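You operate a simulated robot arm through the tools that you are given. There is no shell and no other tool. Be economical: measure what you need, move in short steps, check, and stop when the job is done.

Carry out the task below with a simulated two-armed robot. There is one attempt and no reset: what you move stays moved.

Task
Put one of the paper balls from the delivery table of the folder on top of the small red ink tub there. Take the small blue ink tub on the top of the long grey workbench and put it away in the inside of the white tray. Pick up the white foam board with one hand, pass it to the other hand and put it on the top of the mounting bench. Take the grey wiping pad and put it on top of the purple letter panel. Take the green tile and put it on top of the white sheets. Put the yellow roller on the orange print. Put the pack marked "fresh" from the top of the side table on the shelf under the banner table. Do these in any order. Set down upright: small blue ink tub, yellow roller, pack.

The check looks at the end state, three seconds after you hand in, the way a careful person would. Anything else that was tipped, shoved, dropped, spilled or broken makes it a failure. Flat cloth is picked up by pressing the open fingertips on it (5 to 10 N) and closing them slowly along it; thin cloth reads only 2 to 8 mm in the jaws.

Robot
Two 6-joint arms with two-finger parallel grippers on one trunk, on a base that drives. Base frame: it is fixed to the floor where the robot stands at the start and does not move with it; the origin is under the middle of the robot, x ahead of it, y to its left, z up; the surface under the hand at the start is at about z = 100.5. Units: cm, rad, N and s.
The left shoulder is at the start at [28, 18.5, 105.5], the right one opposite. With the tool pointing down near the work surface each hand reaches from about 52 to 92 cm from the robot's upright axis, wherever it stands, measured 20 degrees to its own side. Places, roughly: blue dry pack, pink dry pack [-675, -725, 75]; green tile (6x6x2 cm) [-330, -670, 80]; grey wiping pad (6x9x4 cm) [-400, -710, 90]; inside of the white tray (30x20 cm) [60, -286, 90]; orange print (27x20x1 cm) [-480, -90, 90]; paper ball (4x4x3 cm) [60, 20, 90]; purple letter panel [-450, -725, 75]; shelf under the banner table [-830, -520, 20]; small blue ink tub (5x5x5 cm) [-490, -710, 90]; small red ink tub (5x5x5 cm) [70, 0, 90]; top of the mounting bench [-640, -520, 90]; white foam board (1x24x30 cm) [-560, -720, 80]; white sheets (15x11x5 cm) [-310, -710, 90]; yellow roller (9x9x10 cm) [-650, -550, 90]. Payload 1.57 kg a hand.
The TCP of each hand is the grasp point between the finger pads, 3 cm short of the fingertips. In the tool frame z runs along the fingers and y along their closing line. Largest opening 8 cm; finger width 1.7, thickness 1.2; the body of the gripper, 4 by 8.2 cm, starts 8 cm behind the TCP.
Orientation is told as [roll, pitch, yaw] about the base's x, y, z axes, in that order, counted from this pose: with the fingers straight down and closing along the base's y, the tool's x points along the base's -x, its y along +y and its z along -z.

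Tools
- The arms move only by the tool drive_tool. It takes "left_motion", "right_motion" or both (then of equal length, played together; a hand with none holds still); each is a list of rows, each a list of 7 numbers: the shift along the base's x, y, z in units of 40 mm (1.0 is 40 mm), then the turn, a rotation vector about the base's x, y, z in units of 5 degrees (1.0 is 5 degrees), then the closure in counts, from 0 (fully open) to 255 (shut). In form: [[x, y, z, rx, ry, rz, claw], ...]. A call has 1 to 20 rows; each row shifts and turns the commanded pose from where the row before left it. A call with a number of a shift or a turn outside -1 to 1 is refused whole. Rows are played at 5 a second. More than 5 cm and 0.15 rad between two rows, or a gripper value outside its range, and nothing of the call is played. Where a pose cannot be reached the arm comes as near as it can. A force on the tool above 40 N (or 10 N above the force at the start of the call, whichever is more), or a blocked arm, ends the call early, and 0.2 s more pass. The fingers move at their own pace (about 15.3 cm/s each) and stop on an object; they squeeze with about 40 N. The grip force told is the motor's: it shows also when the fingers shut on nothing. Time passes only in rows, and 0.2 s behind the last, so rows that do not move let the fingers close. It gives the time, the measured TCP pose, the force on the tool (base axes), the opening and the grip force at its end, in the units of the frame above (readings bear some noise), with the torque about the TCP (base axes, N m) and any sound that the robot's microphone picked up, and new pictures: "views" is both (left out), scene, wrist or none (wrist: the cameras of the hands that moved).
- Cameras (640 x 400 px; columns grow to the right, rows downward): "scene" is now at [23.71, 0.76, 150.43]; the picture's right is [0.08, -1.00, 0.00], its down [-0.75, -0.06, -0.65] and it looks along [0.65, 0.05, -0.76] (base axes); focal length 265 px, centre (320, 200). "left" rides on the left gripper at [7.2, 0.7, -12.2] in its tool frame; the picture's right is [-0.09, 1.00, 0.00], its down [-0.84, -0.08, -0.54] and it looks along [-0.54, -0.05, 0.84] (tool axes); focal length 238 px, centre (320, 200). "right" rides on the right gripper at [7.2, -0.7, -12.2] in its tool frame; the picture's right is [0.09, 1.00, 0.00], its down [-0.84, 0.08, -0.54] and it looks along [-0.54, 0.05, 0.84] (tool axes); focal length 238 px, centre (320, 200). There is no depth. A picture from a camera that has moved, and an enlarged one, comes with that camera's place and axes in the base frame and with its lens. The place of the scene camera against the robot may be out by one fixed shift of up to 1.2 cm in any direction.
- move_column(by): slides the trunk up (or, below 0, down) by that many cm; the arms and the scene camera ride with it, the base frame stays. It gives what a move gives, with no picture.
- roll_base(legs): drives the robot by 1 to 6 legs, each [ahead, turn to the left] in cm and rad, along the robot's own axes; the way and the turn of a leg run together, so that a leg with both is an arc; at most 150 cm and 3.142 rad a leg. The arms and the cameras ride along, it lands a little off, and it stops where it bumps. It gives what a move gives, and a new picture of the scene camera.
- head_to(pan, tilt): turns the head with the scene camera to pan (to the left, within 1.501 rad either way) and tilt (down, from -0.506 to 1.204), counted from straight ahead of the robot. It gives what a move gives, and a new picture of the scene camera.
- close_up(camera, box): a new picture of the part [left, top, right, bottom] of that camera's present view, enlarged. No time passes.
- job_done(): hands the job in; it is judged then, once.

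Work in short steps. Places have to be worked out from the pictures, the camera data and where the tool is seen: move nearer, look again, correct. Check each grasp and each placing, and mend what went wrong. You have 217 turns and 260 pictures in all, those below and enlarged ones among them. Open the grippers and draw the arms clear of the work before you hand the job in, unless the task says otherwise; then end with one line.

The tools are called after "Emit:" by a JSON object that holds its "method" and its "body". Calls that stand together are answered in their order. drive_tool: Moves the arms, as the interface text tells. Its arguments: {"type":"object","properties":{"left_motion":{"type":"array","items":{"type":"array","items":{"type":"number"}}},"right_motion":{"type":"array","items":{"type":"array","items":{"type":"number"}}},"views":{"type":"string","enum":["both","scene","wrist","none"]}},"required":[]} The other tools are called the same way: move_column (by) slides the trunk up or down; roll_base (legs) drives the base; head_to (pan, tilt) turns the head that bears the scene camera; close_up (camera, box) takes an enlarged picture of a part of a camera's view; job_done () hands the job in.

At the start:

```text
clock: 0.0
left_tool_pos: [55.34, 29.77, 117.15]
left_tcp_rot: [-0.001, 0.0, 0.0]
left_wrist_force: [-0.7, 0.0, -0.1]
left_torque: [-0.04, 0.03, -0.03]
left_opening: 7.98
left_grasp_force: 0.0
right_tool_pos: [56.2, -23.37, 116.31]
right_tcp_rot: [-0.001, -0.001, 0.001]
right_wrist_force: [-0.2, 0.9, 0.3]
right_torque: [-0.01, 0.0, 0.03]
right_opening: 7.99
right_grasp_force: 0.0
trunk travel left (down, up): [-75.0, 24.0]
robot x, y, heading: [0.04, 0.0, -0.002]
head pan, tilt: [0.084, 0.859]
```

scene: 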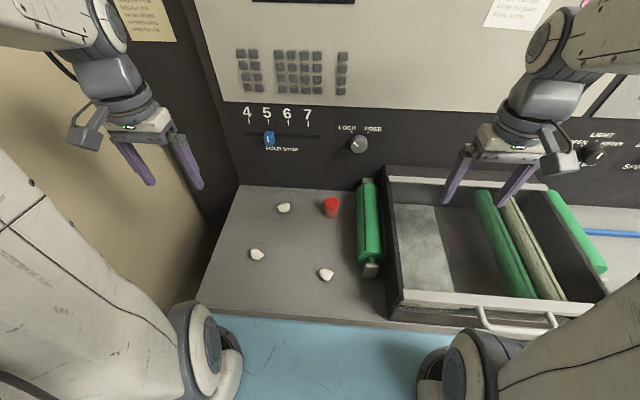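
right: 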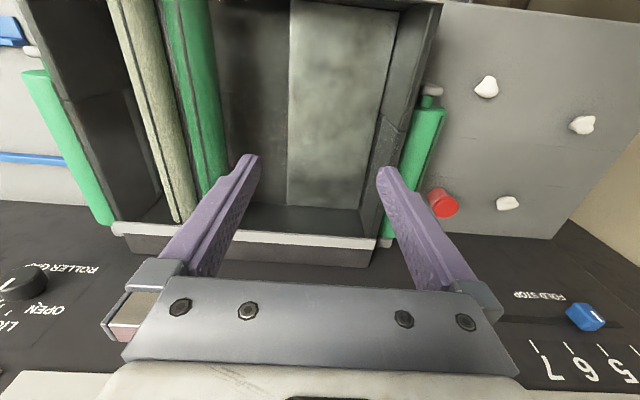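
left: 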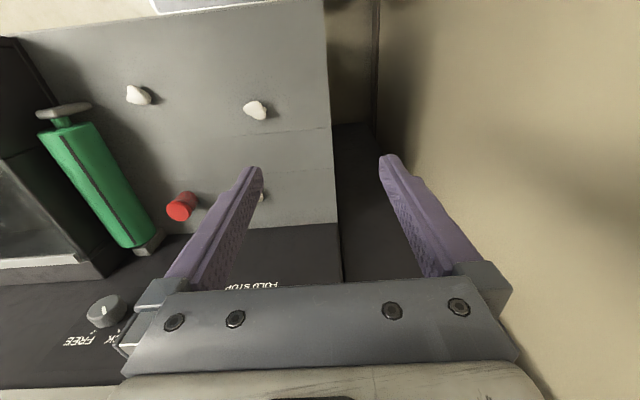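

The red tub is at about (71, 1, 91.5) on a table at z≈89, with balls at about (71,15), (56,19) and (52,1.5). I'm moving the left hand above the ball at (56,19).

Emit:
{"method": "drive_tool", "body": {"left_motion": [[0.03, -0.66, -0.75, 0, 0, 0, 0], [0.03, -0.66, -0.75, 0, 0, 0, 0], [0.03, -0.66, -0.75, 0, 0, 0, 0], [0.03, -0.66, -0.75, 0, 0, 0, 0], [0, 0, 0, 0, 0, 0, 0]], "views": "both"}}

```text
clock: 1.2
left_tool_pos: [55.86, 19.31, 105.15]
left_tcp_rot: [0.0, 0.001, -0.002]
left_wrist_force: [-0.7, -0.4, -0.2]
left_torque: [-0.02, 0.03, 0.02]
left_opening: 8.0
left_grasp_force: 0.0
right_tool_pos: [56.26, -23.41, 116.3]
right_tcp_rot: [-0.001, 0.0, 0.0]
right_wrist_force: [-0.4, 0.8, 0.5]
right_torque: [0.05, 0.03, 0.01]
right_opening: 7.99
right_grasp_force: 0.0
trunk travel left (down, up): [-75.0, 24.0]
robot x, y, heading: [0.11, -0.05, -0.002]
head pan, tilt: [0.084, 0.859]
camera scene: at [23.72, 0.75, 150.43], right [0.08, -1.0, 0.0], down [-0.75, -0.06, -0.65], along [0.65, 0.05, -0.76], focal length 265 px, centre (320, 200)
camera left: at [48.54, 20.05, 117.35], right [0.09, 1.0, 0.0], down [0.84, -0.08, 0.54], along [0.54, -0.05, -0.84], focal length 238 px, centre (320, 200)
```

scene: 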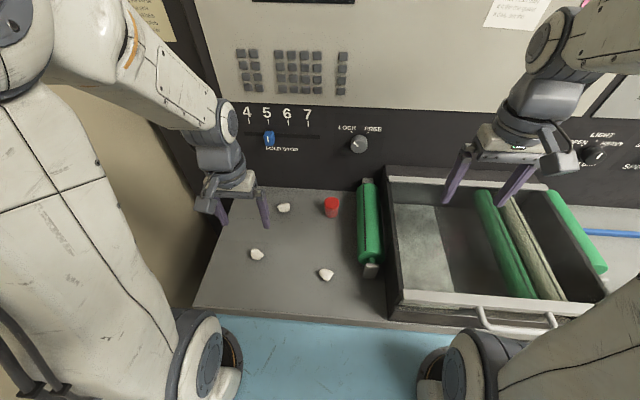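
left: 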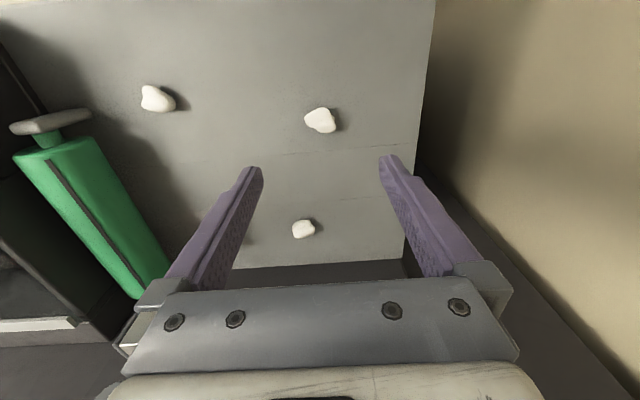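

The wrist view puts the ball at (55.2, 19.4), which agrees. I'm descending to TCP z≈92.4 and closing.

Emit:
{"method": "drive_tool", "body": {"left_motion": [[-0.05, 0, -0.95, 0, 0, 0, 0], [-0.05, 0, -0.95, 0, 0, 0, 0], [-0.05, 0, -0.8, 0, 0, 0, 0], [0, 0, -0.47, 0, 0, 0, 0], [0, 0, 0, 0, 0, 0, 0], [0, 0, 0, 0, 0, 0, 130], [0, 0, 0, 0, 0, 0, 200], [0, 0, 0, 0, 0, 0, 255], [0, 0, 0, 0, 0, 0, 255]], "views": "wrist"}}

```text
clock: 3.2
left_tool_pos: [55.25, 19.27, 92.47]
left_tcp_rot: [0.0, 0.0, 0.001]
left_wrist_force: [-1.2, 2.3, 25.3]
left_torque: [0.13, -0.11, 0.03]
left_opening: 2.11
left_grasp_force: 34.1
right_tool_pos: [56.25, -23.4, 116.29]
right_tcp_rot: [-0.001, 0.0, 0.001]
right_wrist_force: [0.4, 0.1, 0.3]
right_torque: [-0.03, -0.01, 0.02]
right_opening: 8.0
right_grasp_force: 0.1
trunk travel left (down, up): [-75.0, 24.0]
robot x, y, heading: [-0.22, -0.02, 0.001]
head pan, tilt: [0.084, 0.859]
camera left: at [47.95, 19.98, 104.62], right [0.09, 1.0, 0.0], down [0.84, -0.08, 0.54], along [0.54, -0.05, -0.84], focal length 238 px, centre (320, 200)
```

left: 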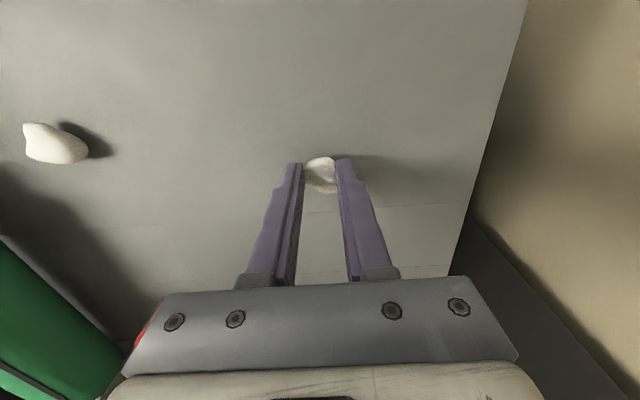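

The ball is gripped at 2.1 cm and the tips touch the table at z≈89.5. I'll lift and travel above the red tub.

Emit:
{"method": "drive_tool", "body": {"left_motion": [[0, 0, 0.5, 0, 0, 0, 255], [0, 0, 1, 0, 0, 0, 255], [0, 0, 1, 0, 0, 0, 255], [0, 0, 1, 0, 0, 0, 255], [0, 0, 0.7, 0, 0, 0, 255], [0.66, -0.75, 0, 0, 0, 0, 255], [0.66, -0.75, 0, 0, 0, 0, 255], [0.66, -0.75, 0, 0, 0, 0, 255], [0.66, -0.75, 0, 0, 0, 0, 255], [0.66, -0.75, 0, 0, 0, 0, 255], [0.64, -0.75, 0, 0, 0, 0, 255], [0, 0, 0, 0, 0, 0, 255]], "views": "both"}}

```text
clock: 5.8
left_tool_pos: [70.94, 1.19, 109.11]
left_tcp_rot: [0.0, 0.0, 0.001]
left_wrist_force: [-0.2, -0.2, -0.1]
left_torque: [-0.02, 0.01, -0.02]
left_opening: 0.01
left_grasp_force: 21.4
right_tool_pos: [56.38, -23.43, 116.21]
right_tcp_rot: [0.0, 0.002, 0.001]
right_wrist_force: [0.3, 0.1, 0.5]
right_torque: [-0.02, 0.03, -0.03]
right_opening: 8.0
right_grasp_force: 0.0
trunk travel left (down, up): [-75.0, 24.0]
robot x, y, heading: [0.01, 0.26, -0.003]
head pan, tilt: [0.084, 0.859]
camera scene: at [23.73, 0.74, 150.43], right [0.08, -1.0, 0.0], down [-0.75, -0.06, -0.65], along [0.65, 0.05, -0.76], focal length 265 px, centre (320, 200)
camera left: at [63.65, 1.89, 121.25], right [0.09, 1.0, 0.0], down [0.84, -0.08, 0.54], along [0.54, -0.05, -0.84], focal length 238 px, centre (320, 200)
```

scene: 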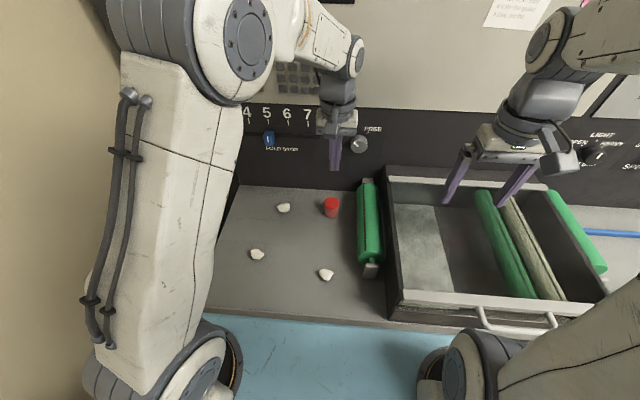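
left: 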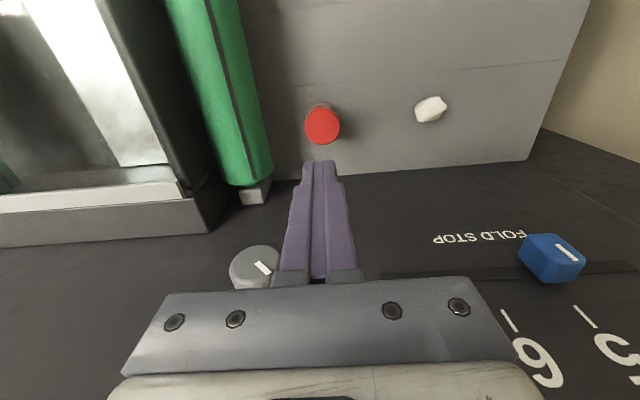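

The ball slipped out and stayed on the table. The tub is at (71.0, 1.4). I'll look closely at the nearby ball shapes to choose a better grip angle.

Emit:
{"method": "close_up", "body": {"camera": "left", "box": [391, 84, 471, 134]}}

Emit:
{"method": "close_up", "body": {"camera": "scene", "box": [240, 190, 352, 290]}}

```text
8.00 times, centred on (431, 109) of left
camera zoom: at [63.65, 1.89, 121.25], right [0.09, 1.0, 0.0], down [0.84, -0.08, 0.54], along [0.54, -0.05, -0.84], focal length 1907 px, centre (-568, 928)
```

zoom: 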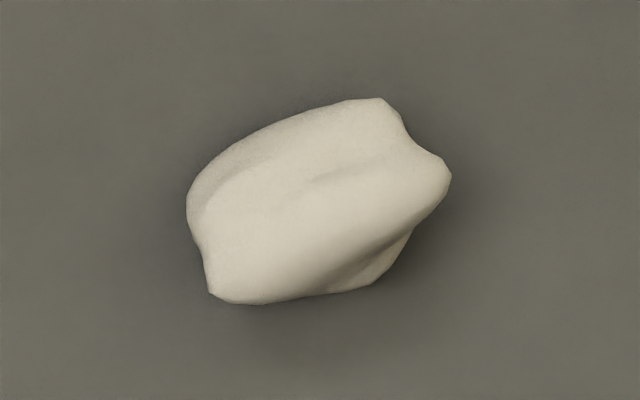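

```text
4.00 times, centred on (296, 240) of scene
camera zoom: at [23.73, 0.74, 150.43], right [0.08, -1.0, 0.0], down [-0.75, -0.06, -0.65], along [0.65, 0.05, -0.76], focal length 1059 px, centre (416, 40)
```

zoom: 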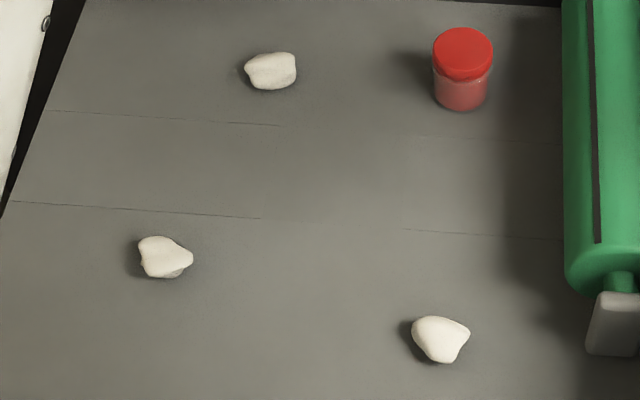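

Ball A has near-parallel sides facing ±x, so I'll yaw -80° while moving over it at about (71.2, 14.9), and look again.

Emit:
{"method": "drive_tool", "body": {"left_motion": [[0, 0.21, 0, 0, 0, -1, 90], [0, 0.21, 0, 0, 0, -1, 90], [0, 0.21, 0, 0, 0, -1, 90], [0, 0.21, 0, 0, 0, -1, 90], [0, 0.21, 0, 0, 0, -1, 90], [0, 0.21, 0, 0, 0, -1, 90], [0, 0.21, 0, 0, 0, -1, 90], [0, 0.21, 0, 0, 0, -1, 90], [0, 0.21, 0, 0, 0, -1, 90], [0, 0.21, 0, 0, 0, -1, 90], [0, 0.21, 0, 0, 0, -1, 90], [0, 0.21, 0, 0, 0, -1, 90], [0, 0.21, 0, 0, 0, -1, 90], [0, 0.22, 0, 0, 0, -1, 90], [0, 0.22, 0, 0, 0, -1, 90], [0, 0.22, 0, 0, 0, -1, 90], [0, 0, 0, 0, 0, 0, 90]], "views": "wrist"}}

```text
clock: 9.4
left_tool_pos: [70.83, 14.95, 109.31]
left_tcp_rot: [-0.001, 0.0, -1.398]
left_wrist_force: [-0.3, -1.2, 0.1]
left_torque: [0.02, 0.0, 0.0]
left_opening: 5.17
left_grasp_force: 0.1
right_tool_pos: [56.28, -23.24, 116.23]
right_tcp_rot: [0.001, 0.0, -0.001]
right_wrist_force: [-1.7, 0.9, -0.5]
right_torque: [0.01, 0.0, 0.03]
right_opening: 8.01
right_grasp_force: 0.1
trunk travel left (down, up): [-75.0, 24.0]
robot x, y, heading: [0.17, -0.33, 0.001]
head pan, tilt: [0.084, 0.859]
camera left: at [70.23, 22.16, 121.51], right [1.0, 0.08, 0.0], down [0.07, -0.84, 0.54], along [0.04, -0.54, -0.84], focal length 238 px, centre (320, 200)
```

left: 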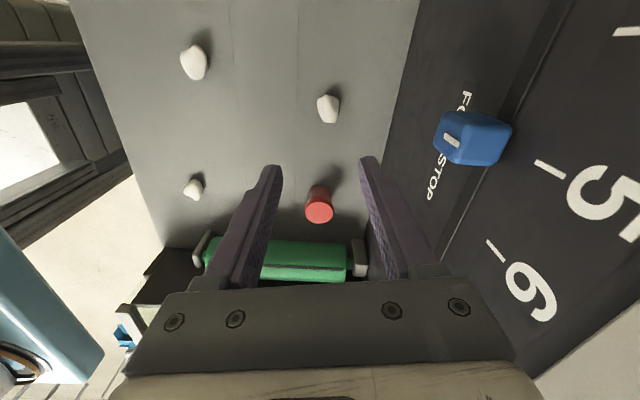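

I'm descending partway to refine the ball position (estimate 71.4, 15.4).

Emit:
{"method": "drive_tool", "body": {"left_motion": [[0.1, 0.1, -0.9, 0, 0, 0, 90], [0.05, 0.05, -0.9, 0, 0, 0, 90], [0, 0, -0.9, 0, 0, 0, 90], [0, 0, 0, 0, 0, 0, 90]], "views": "wrist"}}

```text
clock: 10.4
left_tool_pos: [71.75, 15.46, 98.39]
left_tcp_rot: [-0.001, 0.001, -1.395]
left_wrist_force: [0.2, 0.2, -0.4]
left_torque: [-0.02, 0.02, -0.04]
left_opening: 5.17
left_grasp_force: 0.0
right_tool_pos: [56.21, -23.36, 116.22]
right_tcp_rot: [-0.001, -0.001, 0.0]
right_wrist_force: [0.4, 0.5, -0.2]
right_torque: [0.01, -0.04, 0.06]
right_opening: 7.99
right_grasp_force: 0.0
trunk travel left (down, up): [-75.0, 24.0]
robot x, y, heading: [-0.16, 0.15, -0.0]
head pan, tilt: [0.084, 0.859]
camera left: at [71.09, 22.69, 110.68], right [1.0, 0.08, 0.0], down [0.07, -0.84, 0.54], along [0.04, -0.54, -0.84], focal length 238 px, centre (320, 200)
```

left: 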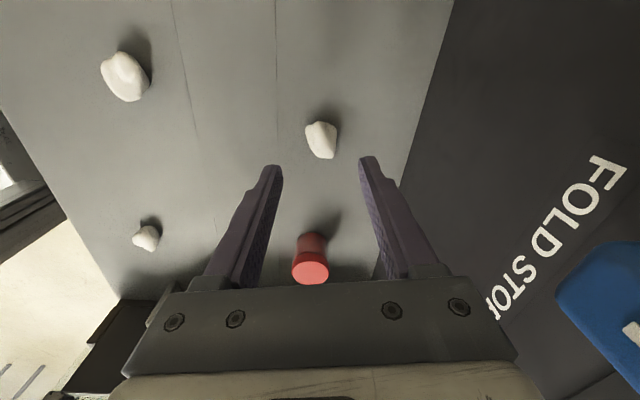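

The ball is at about (71.6, 16.0). I'll descend to z≈92.7 and close gently.

Emit:
{"method": "drive_tool", "body": {"left_motion": [[0, 0.13, -0.75, 0, 0, 0, 90], [0, 0, -0.68, 0, 0, 0, 90], [0, 0, 0, 0, 0, 0, 90], [0, 0, 0, 0, 0, 0, 150], [0, 0, 0, 0, 0, 0, 190], [0, 0, 0, 0, 0, 0, 230], [0, 0, 0, 0, 0, 0, 255], [0, 0, 0.1, 0, 0, 0, 255], [0, 0, 0.4, 0, 0, 0, 255], [0, 0, 0.5, 0, 0, 0, 255]], "views": "wrist"}}

```text
clock: 12.6
left_tool_pos: [71.4, 15.74, 96.77]
left_tcp_rot: [0.0, 0.0, -1.396]
left_wrist_force: [0.3, 1.0, 0.6]
left_torque: [-0.01, 0.01, -0.03]
left_opening: 0.01
left_grasp_force: 20.5
right_tool_pos: [56.15, -23.29, 116.27]
right_tcp_rot: [0.0, 0.0, 0.0]
right_wrist_force: [0.1, -0.1, -0.6]
right_torque: [0.03, -0.01, 0.01]
right_opening: 8.01
right_grasp_force: 0.1
trunk travel left (down, up): [-75.0, 24.0]
robot x, y, heading: [-0.03, -0.16, -0.003]
head pan, tilt: [0.084, 0.859]
camera left: at [70.88, 23.08, 108.92], right [1.0, 0.08, 0.0], down [0.07, -0.84, 0.54], along [0.04, -0.54, -0.84], focal length 238 px, centre (320, 200)
```

left: 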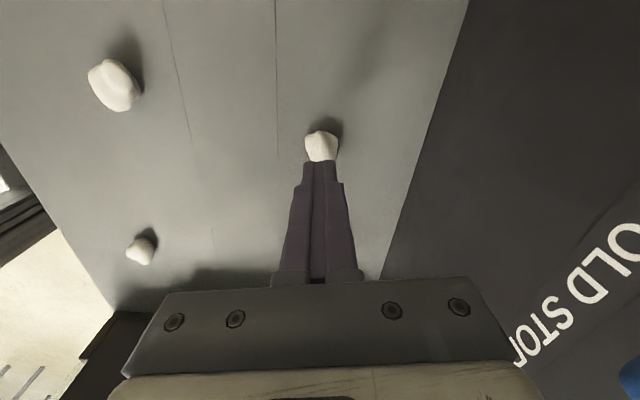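

It slipped again, squeezed toward +y. I'll go back down open, centred farther in +y, and look before closing.

Emit:
{"method": "drive_tool", "body": {"left_motion": [[0, 0.2, 0, 0, 0, 0, 90], [0, 0, 0, 0, 0, 0, 90], [0, 0, -0.5, 0, 0, 0, 90], [0, 0, -0.5, 0, 0, 0, 90], [0, 0, 0, 0, 0, 0, 90]], "views": "none"}}

Emit:
{"method": "close_up", "body": {"camera": "left", "box": [240, 100, 400, 200]}}

```text
clock: 13.8
left_tool_pos: [71.51, 16.88, 92.73]
left_tcp_rot: [0.0, 0.001, -1.397]
left_wrist_force: [-0.1, 0.6, -0.2]
left_torque: [-0.02, -0.03, 0.02]
left_opening: 5.18
left_grasp_force: 0.0
right_tool_pos: [56.32, -23.28, 116.18]
right_tcp_rot: [0.001, 0.0, 0.0]
right_wrist_force: [0.5, 0.4, 0.1]
right_torque: [0.0, -0.01, 0.0]
right_opening: 8.0
right_grasp_force: 0.0
trunk travel left (down, up): [-75.0, 24.0]
robot x, y, heading: [-0.36, 0.13, -0.0]
head pan, tilt: [0.084, 0.859]
```

```text
4.00 times, centred on (320, 150) of left
camera zoom: at [70.82, 24.08, 104.91], right [1.0, 0.08, 0.0], down [0.07, -0.84, 0.54], along [0.04, -0.54, -0.84], focal length 953 px, centre (320, 400)
```

zoom: 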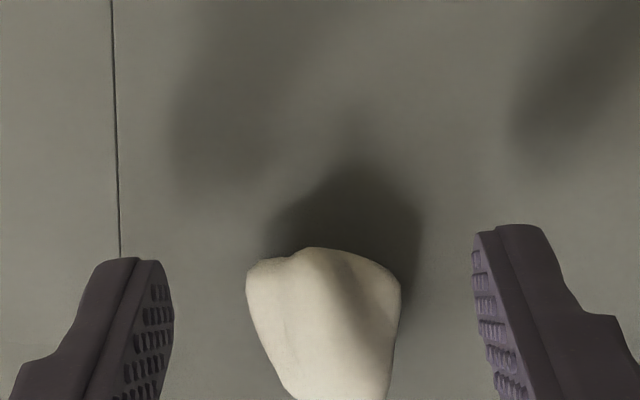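

Emit:
{"method": "close_up", "body": {"camera": "left", "box": [264, 145, 376, 215]}}

```text
5.71 times, centred on (320, 180) of left
camera zoom: at [70.82, 24.08, 104.91], right [1.0, 0.08, 0.0], down [0.07, -0.84, 0.54], along [0.04, -0.54, -0.84], focal length 1362 px, centre (320, 314)
```

zoom: 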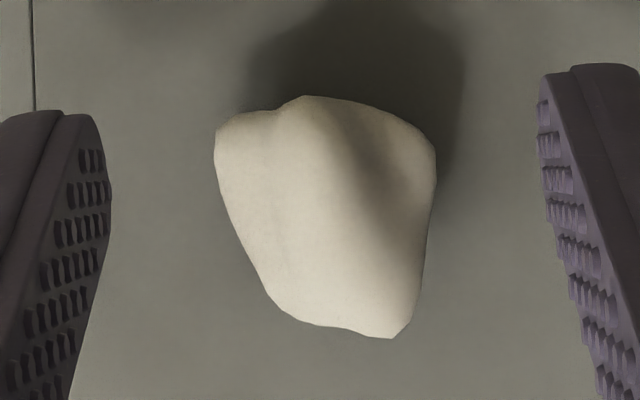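

The ball is wedge-shaped along this axis, but its ±y faces look parallel. I'll lift, rotate +90° and approach with the fingers closing along y.

Emit:
{"method": "drive_tool", "body": {"left_motion": [[0, 0, 0.7, 0, 0, 0, 90], [0, 0, 0.6, 0, 0, 0, 90], [0, 0, 0, 0, 0, 1, 90], [0, 0, 0, 0, 0, 1, 90], [0, 0, 0, 0, 0, 1, 90], [0, 0, 0, 0, 0, 1, 90], [0, 0, 0, 0, 0, 1, 90], [0, 0, 0, 0, 0, 1, 90], [0, 0, 0, 0, 0, 1, 90], [0, 0, 0, 0, 0, 1, 90], [0, 0, 0, 0, 0, 1, 90], [0, 0, 0, 0, 0, 1, 90], [0, 0, 0, 0, 0, 1, 90], [0, 0, 0, 0, 0, 1, 90], [0, 0, 0, 0, 0, 1, 90], [0, 0, 0, 0, 0, 1, 90], [0, 0, 0, 0, 0, 1, 90], [0, 0, 0, 0, 0, 1, 90], [0, 0, 0, 0, 0, 1, 90], [0, 0, 0, 0, 0, 0, 90]], "views": "none"}}

Emit:
{"method": "close_up", "body": {"camera": "left", "box": [240, 80, 400, 180]}}

```text
clock: 18.0
left_tool_pos: [71.48, 16.77, 97.98]
left_tcp_rot: [-0.001, 0.0, 0.088]
left_wrist_force: [0.2, -0.4, 0.0]
left_torque: [0.02, -0.01, 0.03]
left_opening: 5.18
left_grasp_force: 0.1
right_tool_pos: [56.27, -23.2, 116.26]
right_tcp_rot: [0.001, -0.001, -0.001]
right_wrist_force: [-0.6, -0.5, 1.0]
right_torque: [0.03, 0.01, 0.02]
right_opening: 8.0
right_grasp_force: 0.0
trunk travel left (down, up): [-75.0, 24.0]
robot x, y, heading: [-0.16, 0.11, 0.002]
head pan, tilt: [0.084, 0.859]
```

```text
4.00 times, centred on (320, 130) of left
camera zoom: at [64.25, 16.86, 110.05], right [0.0, 1.0, 0.0], down [0.84, 0.0, 0.54], along [0.54, 0.0, -0.84], focal length 953 px, centre (320, 480)
```

zoom: 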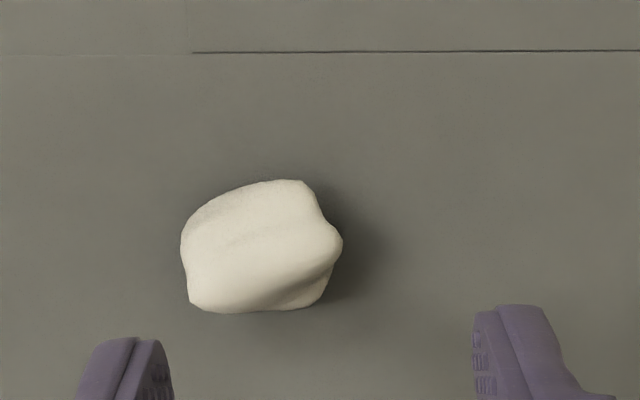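

Triangulating the two wrist views puts the ball centre at (71.5, 15.55, 89.1), so the table is at about 87.6 and I was gripping too high. I'm going lower this time.

Emit:
{"method": "drive_tool", "body": {"left_motion": [[0, -0.305, 0, 0, 0, 0, 60], [0, 0, -0.8, 0, 0, 0, 60], [0, 0, -0.8, 0, 0, 0, 60], [0, 0, -0.17, 0, 0, 0, 60], [0, 0, 0, 0, 0, 0, 60], [0, 0, 0, 0, 0, 0, 130], [0, 0, 0, 0, 0, 0, 190], [0, 0, 0, 0, 0, 0, 255], [0, 0, 0, 0, 0, 0, 255], [0, 0, 0.3, 0, 0, 0, 255], [0, 0, 0.7, 0, 0, 0, 255]], "views": "wrist"}}

```text
clock: 20.4
left_tool_pos: [71.43, 15.54, 94.8]
left_tcp_rot: [0.0, 0.002, 0.087]
left_wrist_force: [0.3, 0.3, 0.8]
left_torque: [0.02, 0.0, 0.03]
left_opening: 3.18
left_grasp_force: 40.0
right_tool_pos: [56.26, -23.41, 116.28]
right_tcp_rot: [-0.002, 0.0, 0.0]
right_wrist_force: [0.1, 0.1, -0.3]
right_torque: [0.01, -0.01, 0.02]
right_opening: 8.0
right_grasp_force: 0.1
trunk travel left (down, up): [-75.0, 24.0]
robot x, y, heading: [-0.06, -0.1, -0.0]
head pan, tilt: [0.084, 0.859]
camera left: at [64.21, 15.61, 106.92], right [0.01, 1.0, 0.0], down [0.84, 0.0, 0.54], along [0.54, 0.0, -0.84], focal length 238 px, centre (320, 200)
```

left: 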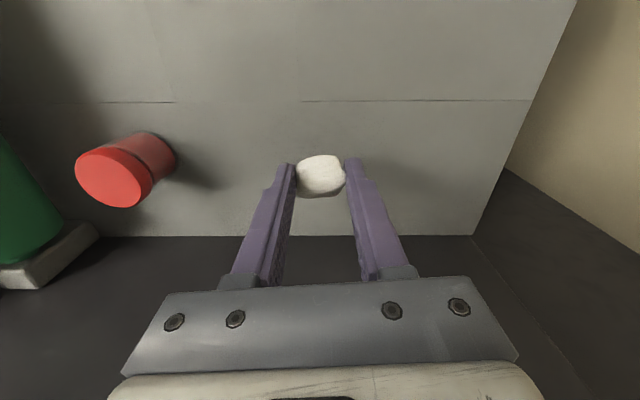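

The ball is held (3.2 cm). I'll lift, move over the tub at about (71.5, 1.4), and check before lowering.

Emit:
{"method": "drive_tool", "body": {"left_motion": [[0, 0, 1, 0, 0, 0, 255], [0, 0, 0.8, 0, 0, 0, 255], [0, -0.9, 0, 0, 0, 0, 255], [0, -0.9, 0, 0, 0, 0, 255], [0, -0.9, 0, 0, 0, 0, 255], [0, -0.83, 0, 0, 0, 0, 255], [0, 0, 0, 0, 0, 0, 255]], "views": "both"}}

```text
clock: 22.0
left_tool_pos: [71.51, 1.62, 102.27]
left_tcp_rot: [0.0, 0.001, 0.087]
left_wrist_force: [0.3, 0.2, 0.5]
left_torque: [0.02, -0.04, 0.01]
left_opening: 2.97
left_grasp_force: 39.4
right_tool_pos: [56.31, -23.41, 116.29]
right_tcp_rot: [0.0, -0.001, 0.001]
right_wrist_force: [-0.3, -0.8, 0.7]
right_torque: [0.01, 0.01, -0.01]
right_opening: 8.01
right_grasp_force: 0.0
trunk travel left (down, up): [-75.0, 24.0]
robot x, y, heading: [-0.22, -0.3, -0.0]
head pan, tilt: [0.084, 0.859]
camera scene: at [23.71, 0.74, 150.43], right [0.08, -1.0, 0.0], down [-0.75, -0.06, -0.65], along [0.65, 0.05, -0.76], focal length 265 px, centre (320, 200)
camera left: at [64.33, 1.67, 114.46], right [0.0, 1.0, 0.0], down [0.84, 0.0, 0.54], along [0.54, 0.0, -0.84], focal length 238 px, centre (320, 200)
```

scene: 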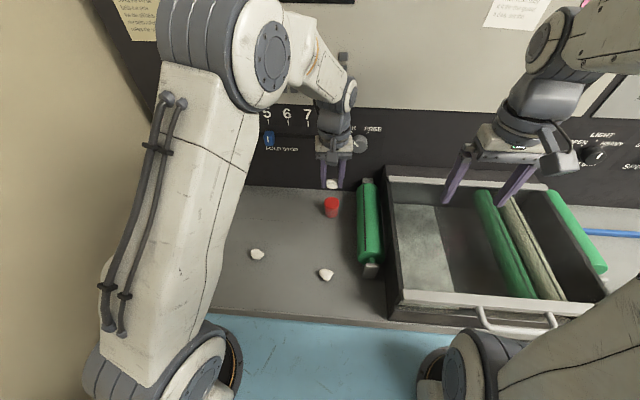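
left: 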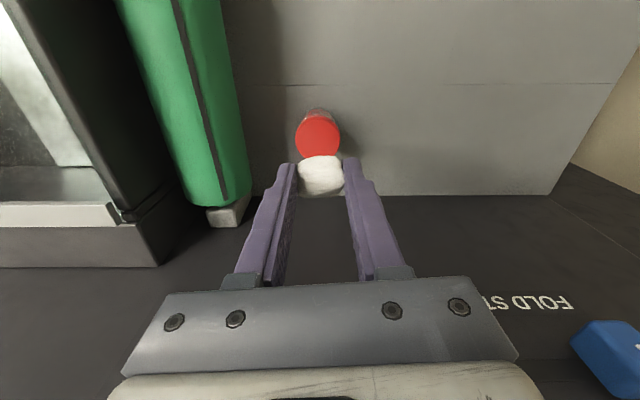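

The alignment is good (tub top at 71.5, 1.5). I'm lowering until the ball rests on top and opening slowly.

Emit:
{"method": "drive_tool", "body": {"left_motion": [[0, 0, -0.7, 0, 0, 0, 255], [0, 0, -0.5, 0, 0, 0, 255], [0, 0, -0.3, 0, 0, 0, 255], [0, 0, -0.05, 0, 0, 0, 255], [0, 0, 0, 0, 0, 0, 255]], "views": "wrist"}}

```text
clock: 23.2
left_tool_pos: [71.49, 1.45, 95.81]
left_tcp_rot: [0.0, -0.001, 0.087]
left_wrist_force: [1.0, -1.1, 1.8]
left_torque: [-0.05, -0.02, 0.02]
left_opening: 2.97
left_grasp_force: 38.5
right_tool_pos: [56.31, -23.39, 116.33]
right_tcp_rot: [0.001, 0.0, -0.001]
right_wrist_force: [0.2, 0.3, -0.4]
right_torque: [-0.01, -0.04, 0.01]
right_opening: 8.01
right_grasp_force: 0.1
trunk travel left (down, up): [-75.0, 24.0]
robot x, y, heading: [0.18, 0.3, 0.001]
head pan, tilt: [0.084, 0.859]
camera left: at [64.23, 1.57, 108.09], right [0.01, 1.0, 0.0], down [0.84, 0.0, 0.54], along [0.54, 0.0, -0.84], focal length 238 px, centre (320, 200)
```

left: 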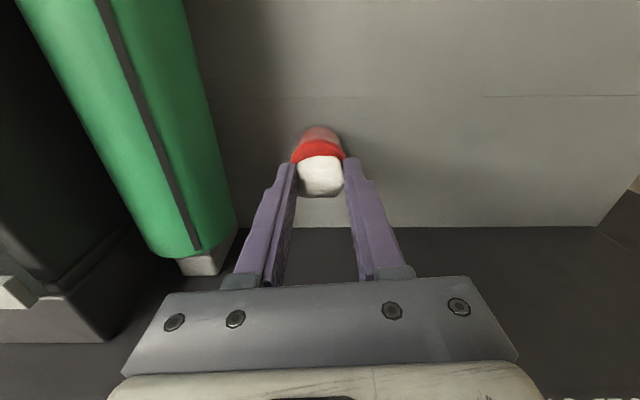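

Emit:
{"method": "drive_tool", "body": {"left_motion": [[0, 0, -0.05, 0, 0, 0, 255], [0, 0, 0, 0, 0, 0, 255]], "views": "none"}}

```text
clock: 23.8
left_tool_pos: [71.53, 1.36, 95.98]
left_tcp_rot: [0.0, -0.002, 0.088]
left_wrist_force: [-1.2, 0.0, 23.4]
left_torque: [0.02, 0.04, 0.01]
left_opening: 2.98
left_grasp_force: 39.8
right_tool_pos: [56.21, -23.27, 116.29]
right_tcp_rot: [0.0, 0.002, 0.001]
right_wrist_force: [0.2, -0.4, -0.1]
right_torque: [-0.03, -0.03, 0.01]
right_opening: 8.02
right_grasp_force: 0.0
trunk travel left (down, up): [-75.0, 24.0]
robot x, y, heading: [-0.29, -0.4, -0.0]
head pan, tilt: [0.084, 0.859]
```

Contact is confirmed. I'll relieve it slightly and open slowly.

Emit:
{"method": "drive_tool", "body": {"left_motion": [[0, 0, 0.03, 0, 0, 0, 255], [0, 0, 0, 0, 0, 0, 165], [0, 0, 0, 0, 0, 0, 155], [0, 0, 0, 0, 0, 0, 145], [0, 0, 0, 0, 0, 0, 130], [0, 0, 0, 0, 0, 0, 110], [0, 0, 0, 0, 0, 0, 90], [0, 0, 0.4, 0, 0, 0, 80], [0, 0, 1, 0, 0, 0, 80], [0, 0, 1, 0, 0, 0, 80], [0, 0, 1, 0, 0, 0, 80], [0, 0, 0, 0, 0, 0, 80]], "views": "wrist"}}

```text
clock: 26.4
left_tool_pos: [71.54, 1.57, 109.43]
left_tcp_rot: [0.0, -0.001, 0.086]
left_wrist_force: [-0.6, -0.1, -0.1]
left_torque: [-0.01, 0.0, 0.01]
left_opening: 5.47
left_grasp_force: 0.0
right_tool_pos: [56.14, -23.26, 116.26]
right_tcp_rot: [0.0, -0.002, 0.0]
right_wrist_force: [0.3, 0.1, 0.3]
right_torque: [-0.01, 0.0, 0.0]
right_opening: 8.01
right_grasp_force: 0.0
trunk travel left (down, up): [-75.0, 24.0]
robot x, y, heading: [0.3, -0.14, 0.001]
head pan, tilt: [0.084, 0.859]
camera left: at [64.29, 1.63, 121.63], right [0.0, 1.0, 0.0], down [0.84, 0.0, 0.54], along [0.54, 0.0, -0.84], focal length 238 px, centre (320, 200)
```

left: 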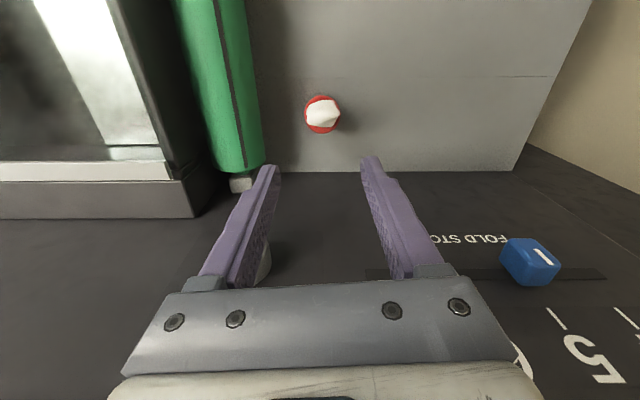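

The ball sits centred on the tub. I'm retracting the left arm and looking right to survey the room.

Emit:
{"method": "drive_tool", "body": {"left_motion": [[-0.5, 0.7, 0.4, 0, 0, 0, 0], [-0.7, 0.7, 0.3, 0, 0, 0, 0], [-0.7, 0.7, 0.3, 0, 0, 0, 0], [-0.7, 0.7, 0.3, 0, 0, -0.5, 0], [-0.7, 0.7, 0.3, 0, 0, -0.5, 0], [-0.7, 0.7, 0.3, 0, 0, 0, 0], [0, 0.7, 0, 0, 0, 0, 0]], "views": "none"}}

Emit:
{"method": "head_to", "body": {"pan": -1.5, "tilt": 0.2}}

```text
clock: 28.0
left_tool_pos: [55.49, 21.11, 117.02]
left_tcp_rot: [0.001, -0.001, -0.003]
left_wrist_force: [-0.5, 0.6, -0.6]
left_torque: [-0.01, 0.03, 0.0]
left_opening: 7.99
left_grasp_force: 0.0
right_tool_pos: [56.16, -23.36, 116.18]
right_tcp_rot: [-0.002, 0.0, 0.0]
right_wrist_force: [-0.2, -0.5, 0.9]
right_torque: [0.04, 0.0, 0.01]
right_opening: 8.01
right_grasp_force: 0.0
trunk travel left (down, up): [-75.0, 24.0]
robot x, y, heading: [-0.11, -0.14, 0.004]
head pan, tilt: [0.084, 0.859]
```

```text
clock: 29.7
left_tool_pos: [55.49, 21.1, 117.0]
left_tcp_rot: [0.001, 0.0, 0.0]
left_wrist_force: [0.8, 0.7, -0.4]
left_torque: [0.01, -0.02, 0.01]
left_opening: 8.0
left_grasp_force: 0.1
right_tool_pos: [56.13, -23.46, 116.34]
right_tcp_rot: [0.0, 0.0, 0.001]
right_wrist_force: [-0.4, 0.2, -0.4]
right_torque: [0.01, 0.02, -0.02]
right_opening: 7.96
right_grasp_force: 0.0
trunk travel left (down, up): [-75.0, 24.0]
robot x, y, heading: [-0.09, -0.17, 0.004]
head pan, tilt: [-1.499, 0.201]
camera scene: at [16.63, -9.18, 156.26], right [-1.0, -0.07, 0.0], down [-0.01, 0.2, -0.98], along [0.07, -0.98, -0.2], focal length 265 px, centre (320, 200)
```

scene: 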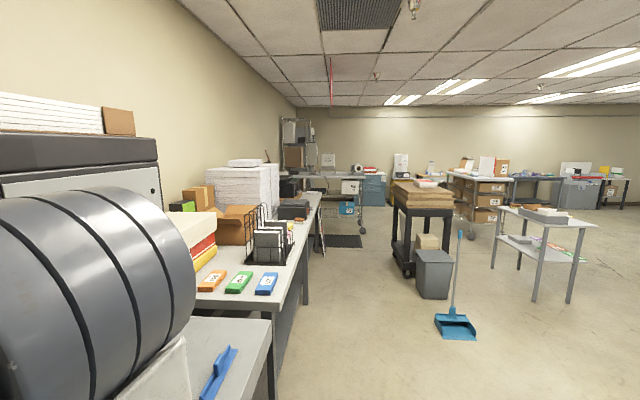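

The room is open to my right. I'll back off from the folder and turn toward (-x,-y) to see the rest of the floor.

Emit:
{"method": "roll_base", "body": {"legs": [[-50, 0], [0, -1.5]]}}

Emit:
{"method": "head_to", "body": {"pan": -0.8, "tilt": 0.25}}

```text
clock: 36.3
left_tool_pos: [-25.42, -53.8, 116.94]
left_tcp_rot: [0.001, 0.0, -1.501]
left_wrist_force: [0.4, 0.2, 0.4]
left_torque: [-0.02, -0.04, 0.01]
left_opening: 8.02
left_grasp_force: 0.1
right_tool_pos: [-69.63, -57.62, 116.36]
right_tcp_rot: [0.0, 0.001, -1.5]
right_wrist_force: [-0.7, 1.2, 0.0]
right_torque: [0.01, -0.01, -0.05]
right_opening: 8.02
right_grasp_force: 0.0
trunk travel left (down, up): [-75.0, 24.0]
robot x, y, heading: [-50.42, -0.3, -1.502]
head pan, tilt: [-1.499, 0.201]
camera scene: at [-58.46, -17.14, 156.27], right [-0.14, 0.99, 0.0], down [0.2, 0.03, -0.98], along [-0.97, -0.14, -0.2], focal length 265 px, centre (320, 200)
```

scene: 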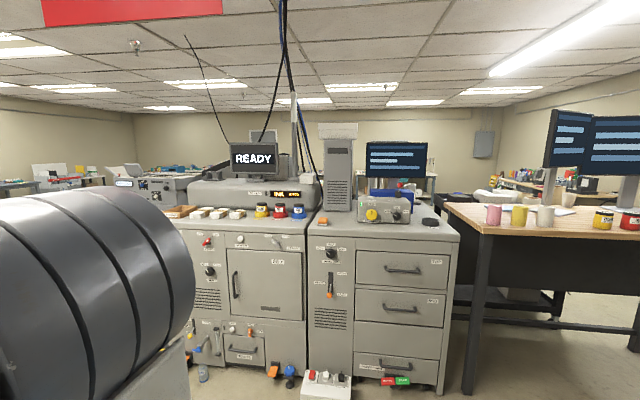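

```text
clock: 37.4
left_tool_pos: [-25.49, -53.79, 116.87]
left_tcp_rot: [0.001, 0.001, -1.501]
left_wrist_force: [1.0, 0.0, 0.6]
left_torque: [-0.02, 0.03, 0.04]
left_opening: 8.0
left_grasp_force: 0.1
right_tool_pos: [-69.56, -57.76, 116.3]
right_tcp_rot: [0.0, -0.001, -1.5]
right_wrist_force: [0.2, 0.1, 0.5]
right_torque: [0.01, -0.01, 0.01]
right_opening: 8.01
right_grasp_force: 0.0
trunk travel left (down, up): [-75.0, 24.0]
robot x, y, heading: [-50.31, 0.35, -1.496]
head pan, tilt: [-0.799, 0.25]
camera scene: at [-55.47, -22.78, 155.81], right [-0.75, 0.67, 0.0], down [0.16, 0.18, -0.97], along [-0.65, -0.72, -0.25], focal length 265 px, centre (320, 200)
```

scene: 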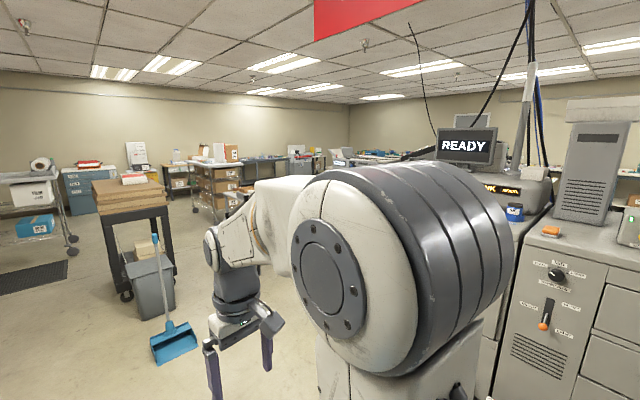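

There's a cart and bin around (-100,-350), a side table around (-205,-310) and the machine at x<-210. I'll drive to about (-145,-155) and look toward -x,-y.

Emit:
{"method": "roll_base", "body": {"legs": [[0, -0.6], [90, 0], [90, 0]]}}

Emit:
{"method": "head_to", "body": {"pan": 0, "tilt": 0.3}}

```text
clock: 48.1
left_tool_pos: [-149.61, -214.34, 116.98]
left_tcp_rot: [0.002, 0.0, -2.09]
left_wrist_force: [-0.8, -1.0, 0.2]
left_torque: [0.0, -0.02, 0.02]
left_opening: 8.0
left_grasp_force: 0.0
right_tool_pos: [-188.66, -192.97, 116.28]
right_tcp_rot: [0.001, 0.0, -2.088]
right_wrist_force: [0.0, 0.4, 0.2]
right_torque: [-0.03, -0.01, 0.0]
right_opening: 8.02
right_grasp_force: 0.1
trunk travel left (down, up): [-75.0, 24.0]
robot x, y, heading: [-140.37, -155.52, -2.094]
head pan, tilt: [-0.799, 0.25]
camera scene: at [-157.45, -171.83, 155.81], right [-0.25, 0.97, 0.0], down [0.24, 0.06, -0.97], along [-0.94, -0.24, -0.25], focal length 265 px, centre (320, 200)
```

scene: 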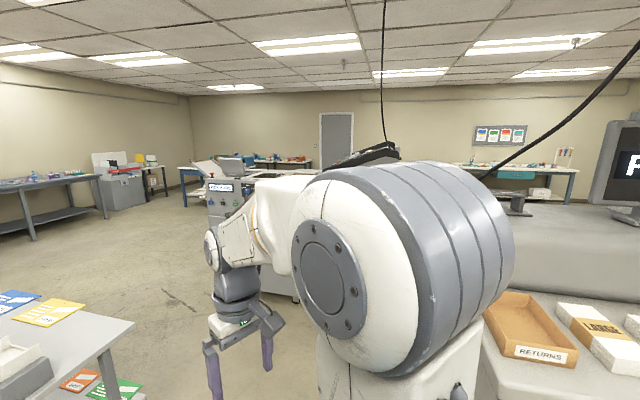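

```text
clock: 49.2
left_tool_pos: [-149.8, -214.34, 116.89]
left_tcp_rot: [0.001, 0.0, -2.09]
left_wrist_force: [0.4, 0.9, 0.6]
left_torque: [0.01, -0.01, 0.0]
left_opening: 8.0
left_grasp_force: 0.1
right_tool_pos: [-188.72, -193.05, 116.17]
right_tcp_rot: [0.0, 0.0, -2.089]
right_wrist_force: [-1.2, 0.1, -0.3]
right_torque: [0.0, -0.02, 0.0]
right_opening: 8.02
right_grasp_force: 0.0
trunk travel left (down, up): [-75.0, 24.0]
robot x, y, heading: [-140.24, -155.57, -2.087]
head pan, tilt: [0.0, 0.3]
camera scene: at [-153.05, -177.61, 155.34], right [-0.87, 0.5, 0.0], down [0.15, 0.26, -0.96], along [-0.47, -0.83, -0.3], focal length 265 px, centre (320, 200)
```

scene: 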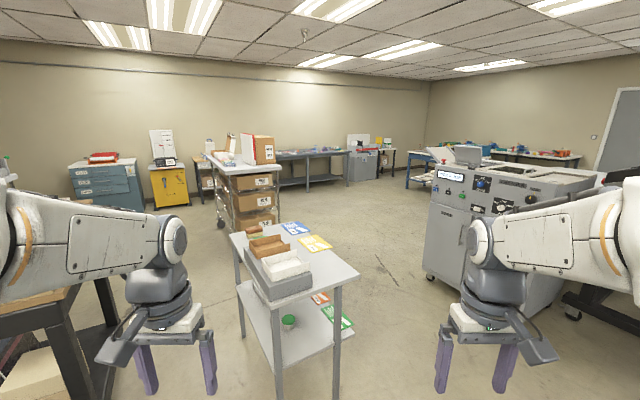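

The gap between the side table (to x≈-245) and the wheeled machine (x<-360) is about 115 cm. I need to see the near machine's end before turning through.

Emit:
{"method": "head_to", "body": {"pan": -1.25, "tilt": 0.6}}

```text
clock: 50.6
left_tool_pos: [-149.68, -214.34, 116.85]
left_tcp_rot: [0.001, -0.001, -2.089]
left_wrist_force: [-0.4, 0.6, 0.7]
left_torque: [-0.01, -0.03, 0.01]
left_opening: 7.99
left_grasp_force: 0.0
right_tool_pos: [-188.51, -192.98, 116.3]
right_tcp_rot: [0.0, 0.0, -2.088]
right_wrist_force: [0.1, -0.4, 0.2]
right_torque: [-0.01, -0.02, 0.0]
right_opening: 7.98
right_grasp_force: 0.1
trunk travel left (down, up): [-75.0, 24.0]
robot x, y, heading: [-140.51, -155.61, -2.091]
head pan, tilt: [-1.25, 0.6]
camera scene: at [-157.08, -167.78, 152.59], right [0.2, 0.98, 0.0], down [0.55, -0.11, -0.83], along [-0.81, 0.16, -0.56], focal length 265 px, centre (320, 200)
```

scene: 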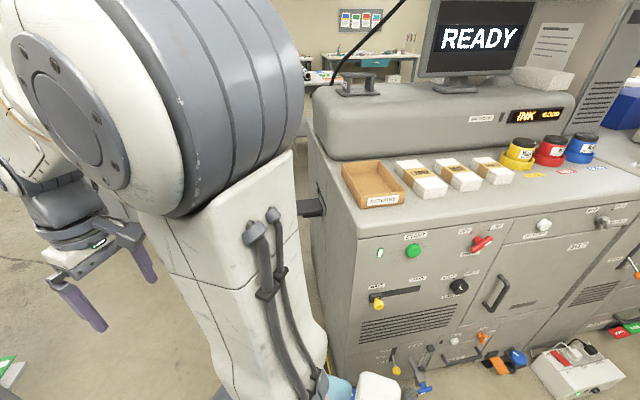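

The near machine ends at y≈-150. I'm driving through the middle of the gap in two legs.

Emit:
{"method": "roll_base", "body": {"legs": [[0, -0.635], [134, 0], [0, 0.71], [98, 0]]}}

Emit:
{"method": "head_to", "body": {"pan": 0, "tilt": 0.3}}

```text
clock: 54.9
left_tool_pos: [-208.02, -208.59, 116.82]
left_tcp_rot: [-0.001, 0.002, -2.745]
left_wrist_force: [0.5, -0.4, 0.0]
left_torque: [0.0, 0.03, 0.04]
left_opening: 8.03
left_grasp_force: 0.0
right_tool_pos: [-225.85, -167.93, 116.28]
right_tcp_rot: [0.002, 0.003, -2.742]
right_wrist_force: [0.6, -0.1, -1.1]
right_torque: [0.05, 0.02, 0.04]
right_opening: 8.01
right_grasp_force: 0.0
trunk travel left (down, up): [-75.0, 24.0]
robot x, y, heading: [-164.92, -168.46, -2.742]
head pan, tilt: [-1.25, 0.6]
stopped in leg 2: the robot was blocked; the commanded pose is now the measured one
camera scene: at [-185.36, -167.61, 152.59], right [0.75, 0.66, 0.0], down [0.37, -0.43, -0.83], along [-0.54, 0.62, -0.56], focal length 265 px, centre (320, 200)
```

scene: 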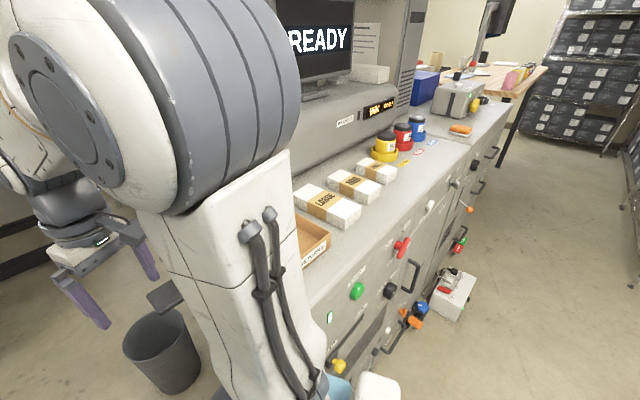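

```text
clock: 56.3
left_tool_pos: [-207.96, -208.64, 116.82]
left_tcp_rot: [-0.001, 0.003, -2.744]
left_wrist_force: [-1.2, -0.3, 0.9]
left_torque: [-0.01, 0.01, 0.02]
left_opening: 8.01
left_grasp_force: 0.0
right_tool_pos: [-225.82, -168.16, 116.22]
right_tcp_rot: [0.0, 0.001, -2.745]
right_wrist_force: [-0.3, 0.2, -0.9]
right_torque: [0.0, -0.03, 0.06]
right_opening: 8.02
right_grasp_force: 0.1
trunk travel left (down, up): [-75.0, 24.0]
robot x, y, heading: [-164.69, -168.18, -2.744]
head pan, tilt: [0.0, 0.3]
camera scene: at [-188.17, -177.85, 155.33], right [-0.39, 0.92, 0.0], down [0.27, 0.11, -0.96], along [-0.88, -0.37, -0.3], focal length 265 px, centre (320, 200)
```

scene: 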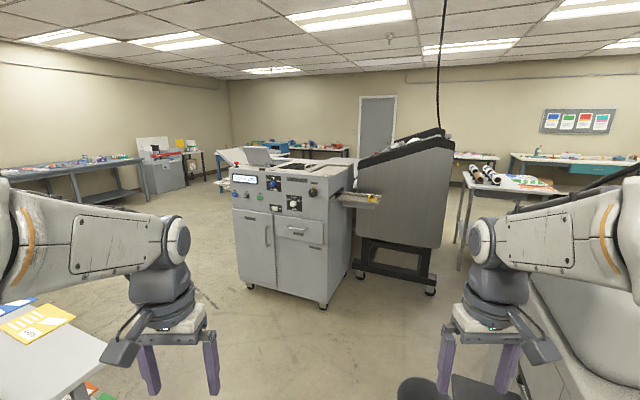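

The right front of the base met the machine's corner, so the base is bigger than I assumed. I'll back off, shift toward -y and pass with about 55 cm clearance on both sides.

Emit:
{"method": "roll_base", "body": {"legs": [[-45, 0], [0, 0.576], [47, 0], [0, -0.631], [148, 0]]}}

```text
clock: 71.7
left_tool_pos: [-332.53, -282.5, 116.8]
left_tcp_rot: [-0.002, 0.002, -2.754]
left_wrist_force: [0.5, 0.6, 0.5]
left_torque: [-0.01, -0.02, 0.01]
left_opening: 8.0
left_grasp_force: 0.1
right_tool_pos: [-349.96, -241.7, 116.2]
right_tcp_rot: [-0.001, 0.0, -2.755]
right_wrist_force: [0.6, 0.7, 0.1]
right_torque: [-0.03, 0.01, 0.0]
right_opening: 7.99
right_grasp_force: 0.1
trunk travel left (down, up): [-75.0, 24.0]
robot x, y, heading: [-289.32, -242.54, -2.756]
head pan, tilt: [0.0, 0.3]
camera scene: at [-312.45, -251.99, 155.34], right [-0.38, 0.93, 0.0], down [0.27, 0.11, -0.96], along [-0.89, -0.36, -0.3], focal length 265 px, centre (320, 200)
```

scene: 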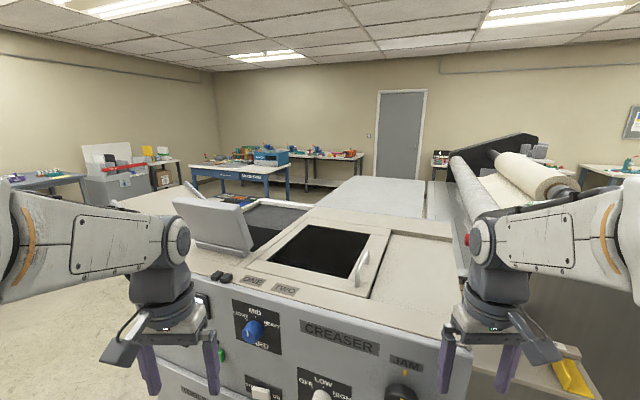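

I got through. Now turning to face -y toward the long bench.

Emit:
{"method": "roll_base", "body": {"legs": [[0, 1.185]]}}

```text
clock: 75.1
left_tool_pos: [-268.52, -298.11, 116.74]
left_tcp_rot: [0.0, 0.002, -1.574]
left_wrist_force: [0.4, 0.3, 0.4]
left_torque: [0.02, 0.02, 0.01]
left_opening: 7.98
left_grasp_force: 0.1
right_tool_pos: [-312.71, -298.8, 116.23]
right_tcp_rot: [-0.001, 0.003, -1.573]
right_wrist_force: [0.8, 0.1, 0.1]
right_torque: [-0.01, -0.07, 0.01]
right_opening: 8.0
right_grasp_force: 0.0
trunk travel left (down, up): [-75.0, 24.0]
robot x, y, heading: [-288.46, -242.67, -1.571]
head pan, tilt: [0.0, 0.3]
camera scene: at [-289.03, -267.8, 155.34], right [-1.0, 0.0, 0.0], down [0.0, 0.3, -0.96], along [0.0, -0.96, -0.3], focal length 265 px, centre (320, 200)
```

scene: 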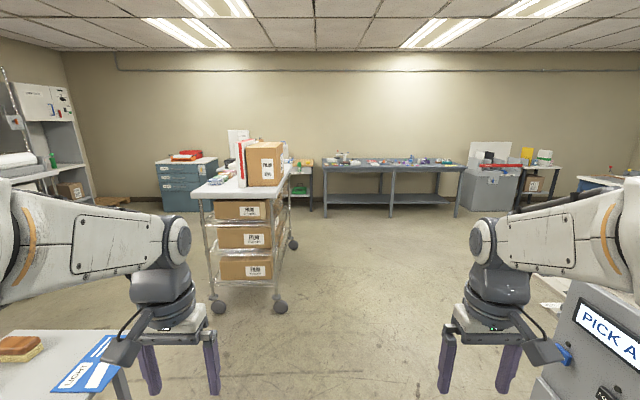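

The bench spans x from -298 to -515 with its front at about y=-680. I'm driving to about (-327,-545).

Emit:
{"method": "roll_base", "body": {"legs": [[0, -0.128], [150, 0], [152, 0]]}}

```text
refused: 152 is not a number from -150 to 150
```

Emit:
{"method": "roll_base", "body": {"legs": [[0, -0.128], [150, 0], [150, 0], [0, 0.128]]}}

Emit:
{"method": "head_to", "body": {"pan": 0, "tilt": 0.5}}

```text
clock: 90.9
left_tool_pos: [-298.86, -598.72, 116.81]
left_tcp_rot: [-0.001, 0.002, -1.534]
left_wrist_force: [0.4, -0.6, -0.1]
left_torque: [0.01, 0.02, 0.01]
left_opening: 8.04
left_grasp_force: 0.0
right_tool_pos: [-343.21, -601.23, 116.17]
right_tcp_rot: [0.001, 0.002, -1.532]
right_wrist_force: [-0.3, 0.1, 0.0]
right_torque: [0.02, 0.0, -0.01]
right_opening: 8.01
right_grasp_force: 0.1
trunk travel left (down, up): [-75.0, 24.0]
robot x, y, heading: [-321.4, -544.22, -1.534]
head pan, tilt: [0.0, 0.3]
camera scene: at [-320.67, -569.31, 155.34], right [-1.0, -0.04, 0.0], down [-0.01, 0.3, -0.96], along [0.04, -0.95, -0.3], focal length 265 px, centre (320, 200)
```

scene: 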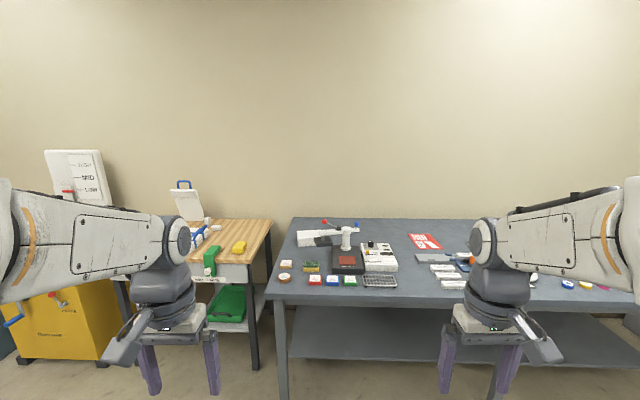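

```text
clock: 91.6
left_tool_pos: [-298.95, -598.8, 116.85]
left_tcp_rot: [0.001, 0.002, -1.533]
left_wrist_force: [0.3, 0.0, -0.2]
left_torque: [0.0, 0.0, 0.01]
left_opening: 7.97
left_grasp_force: 0.1
right_tool_pos: [-343.12, -601.18, 116.18]
right_tcp_rot: [0.0, 0.002, -1.533]
right_wrist_force: [0.1, 0.6, 0.3]
right_torque: [0.01, 0.02, -0.03]
right_opening: 8.0
right_grasp_force: 0.0
trunk travel left (down, up): [-75.0, 24.0]
robot x, y, heading: [-321.84, -544.22, -1.531]
head pan, tilt: [0.0, 0.499]
camera scene: at [-320.65, -569.07, 153.5], right [-1.0, -0.04, 0.0], down [-0.02, 0.48, -0.88], along [0.03, -0.88, -0.48], focal length 265 px, centre (320, 200)
```

scene: 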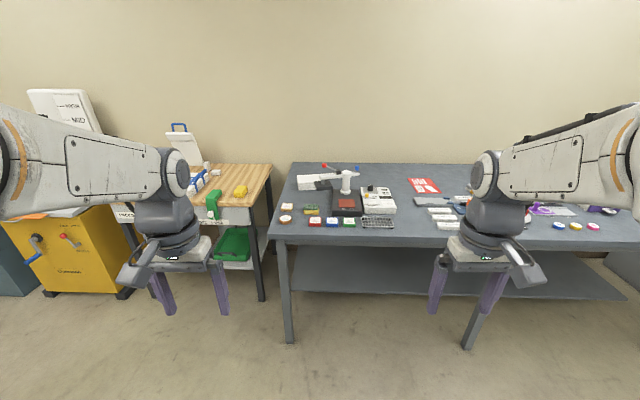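

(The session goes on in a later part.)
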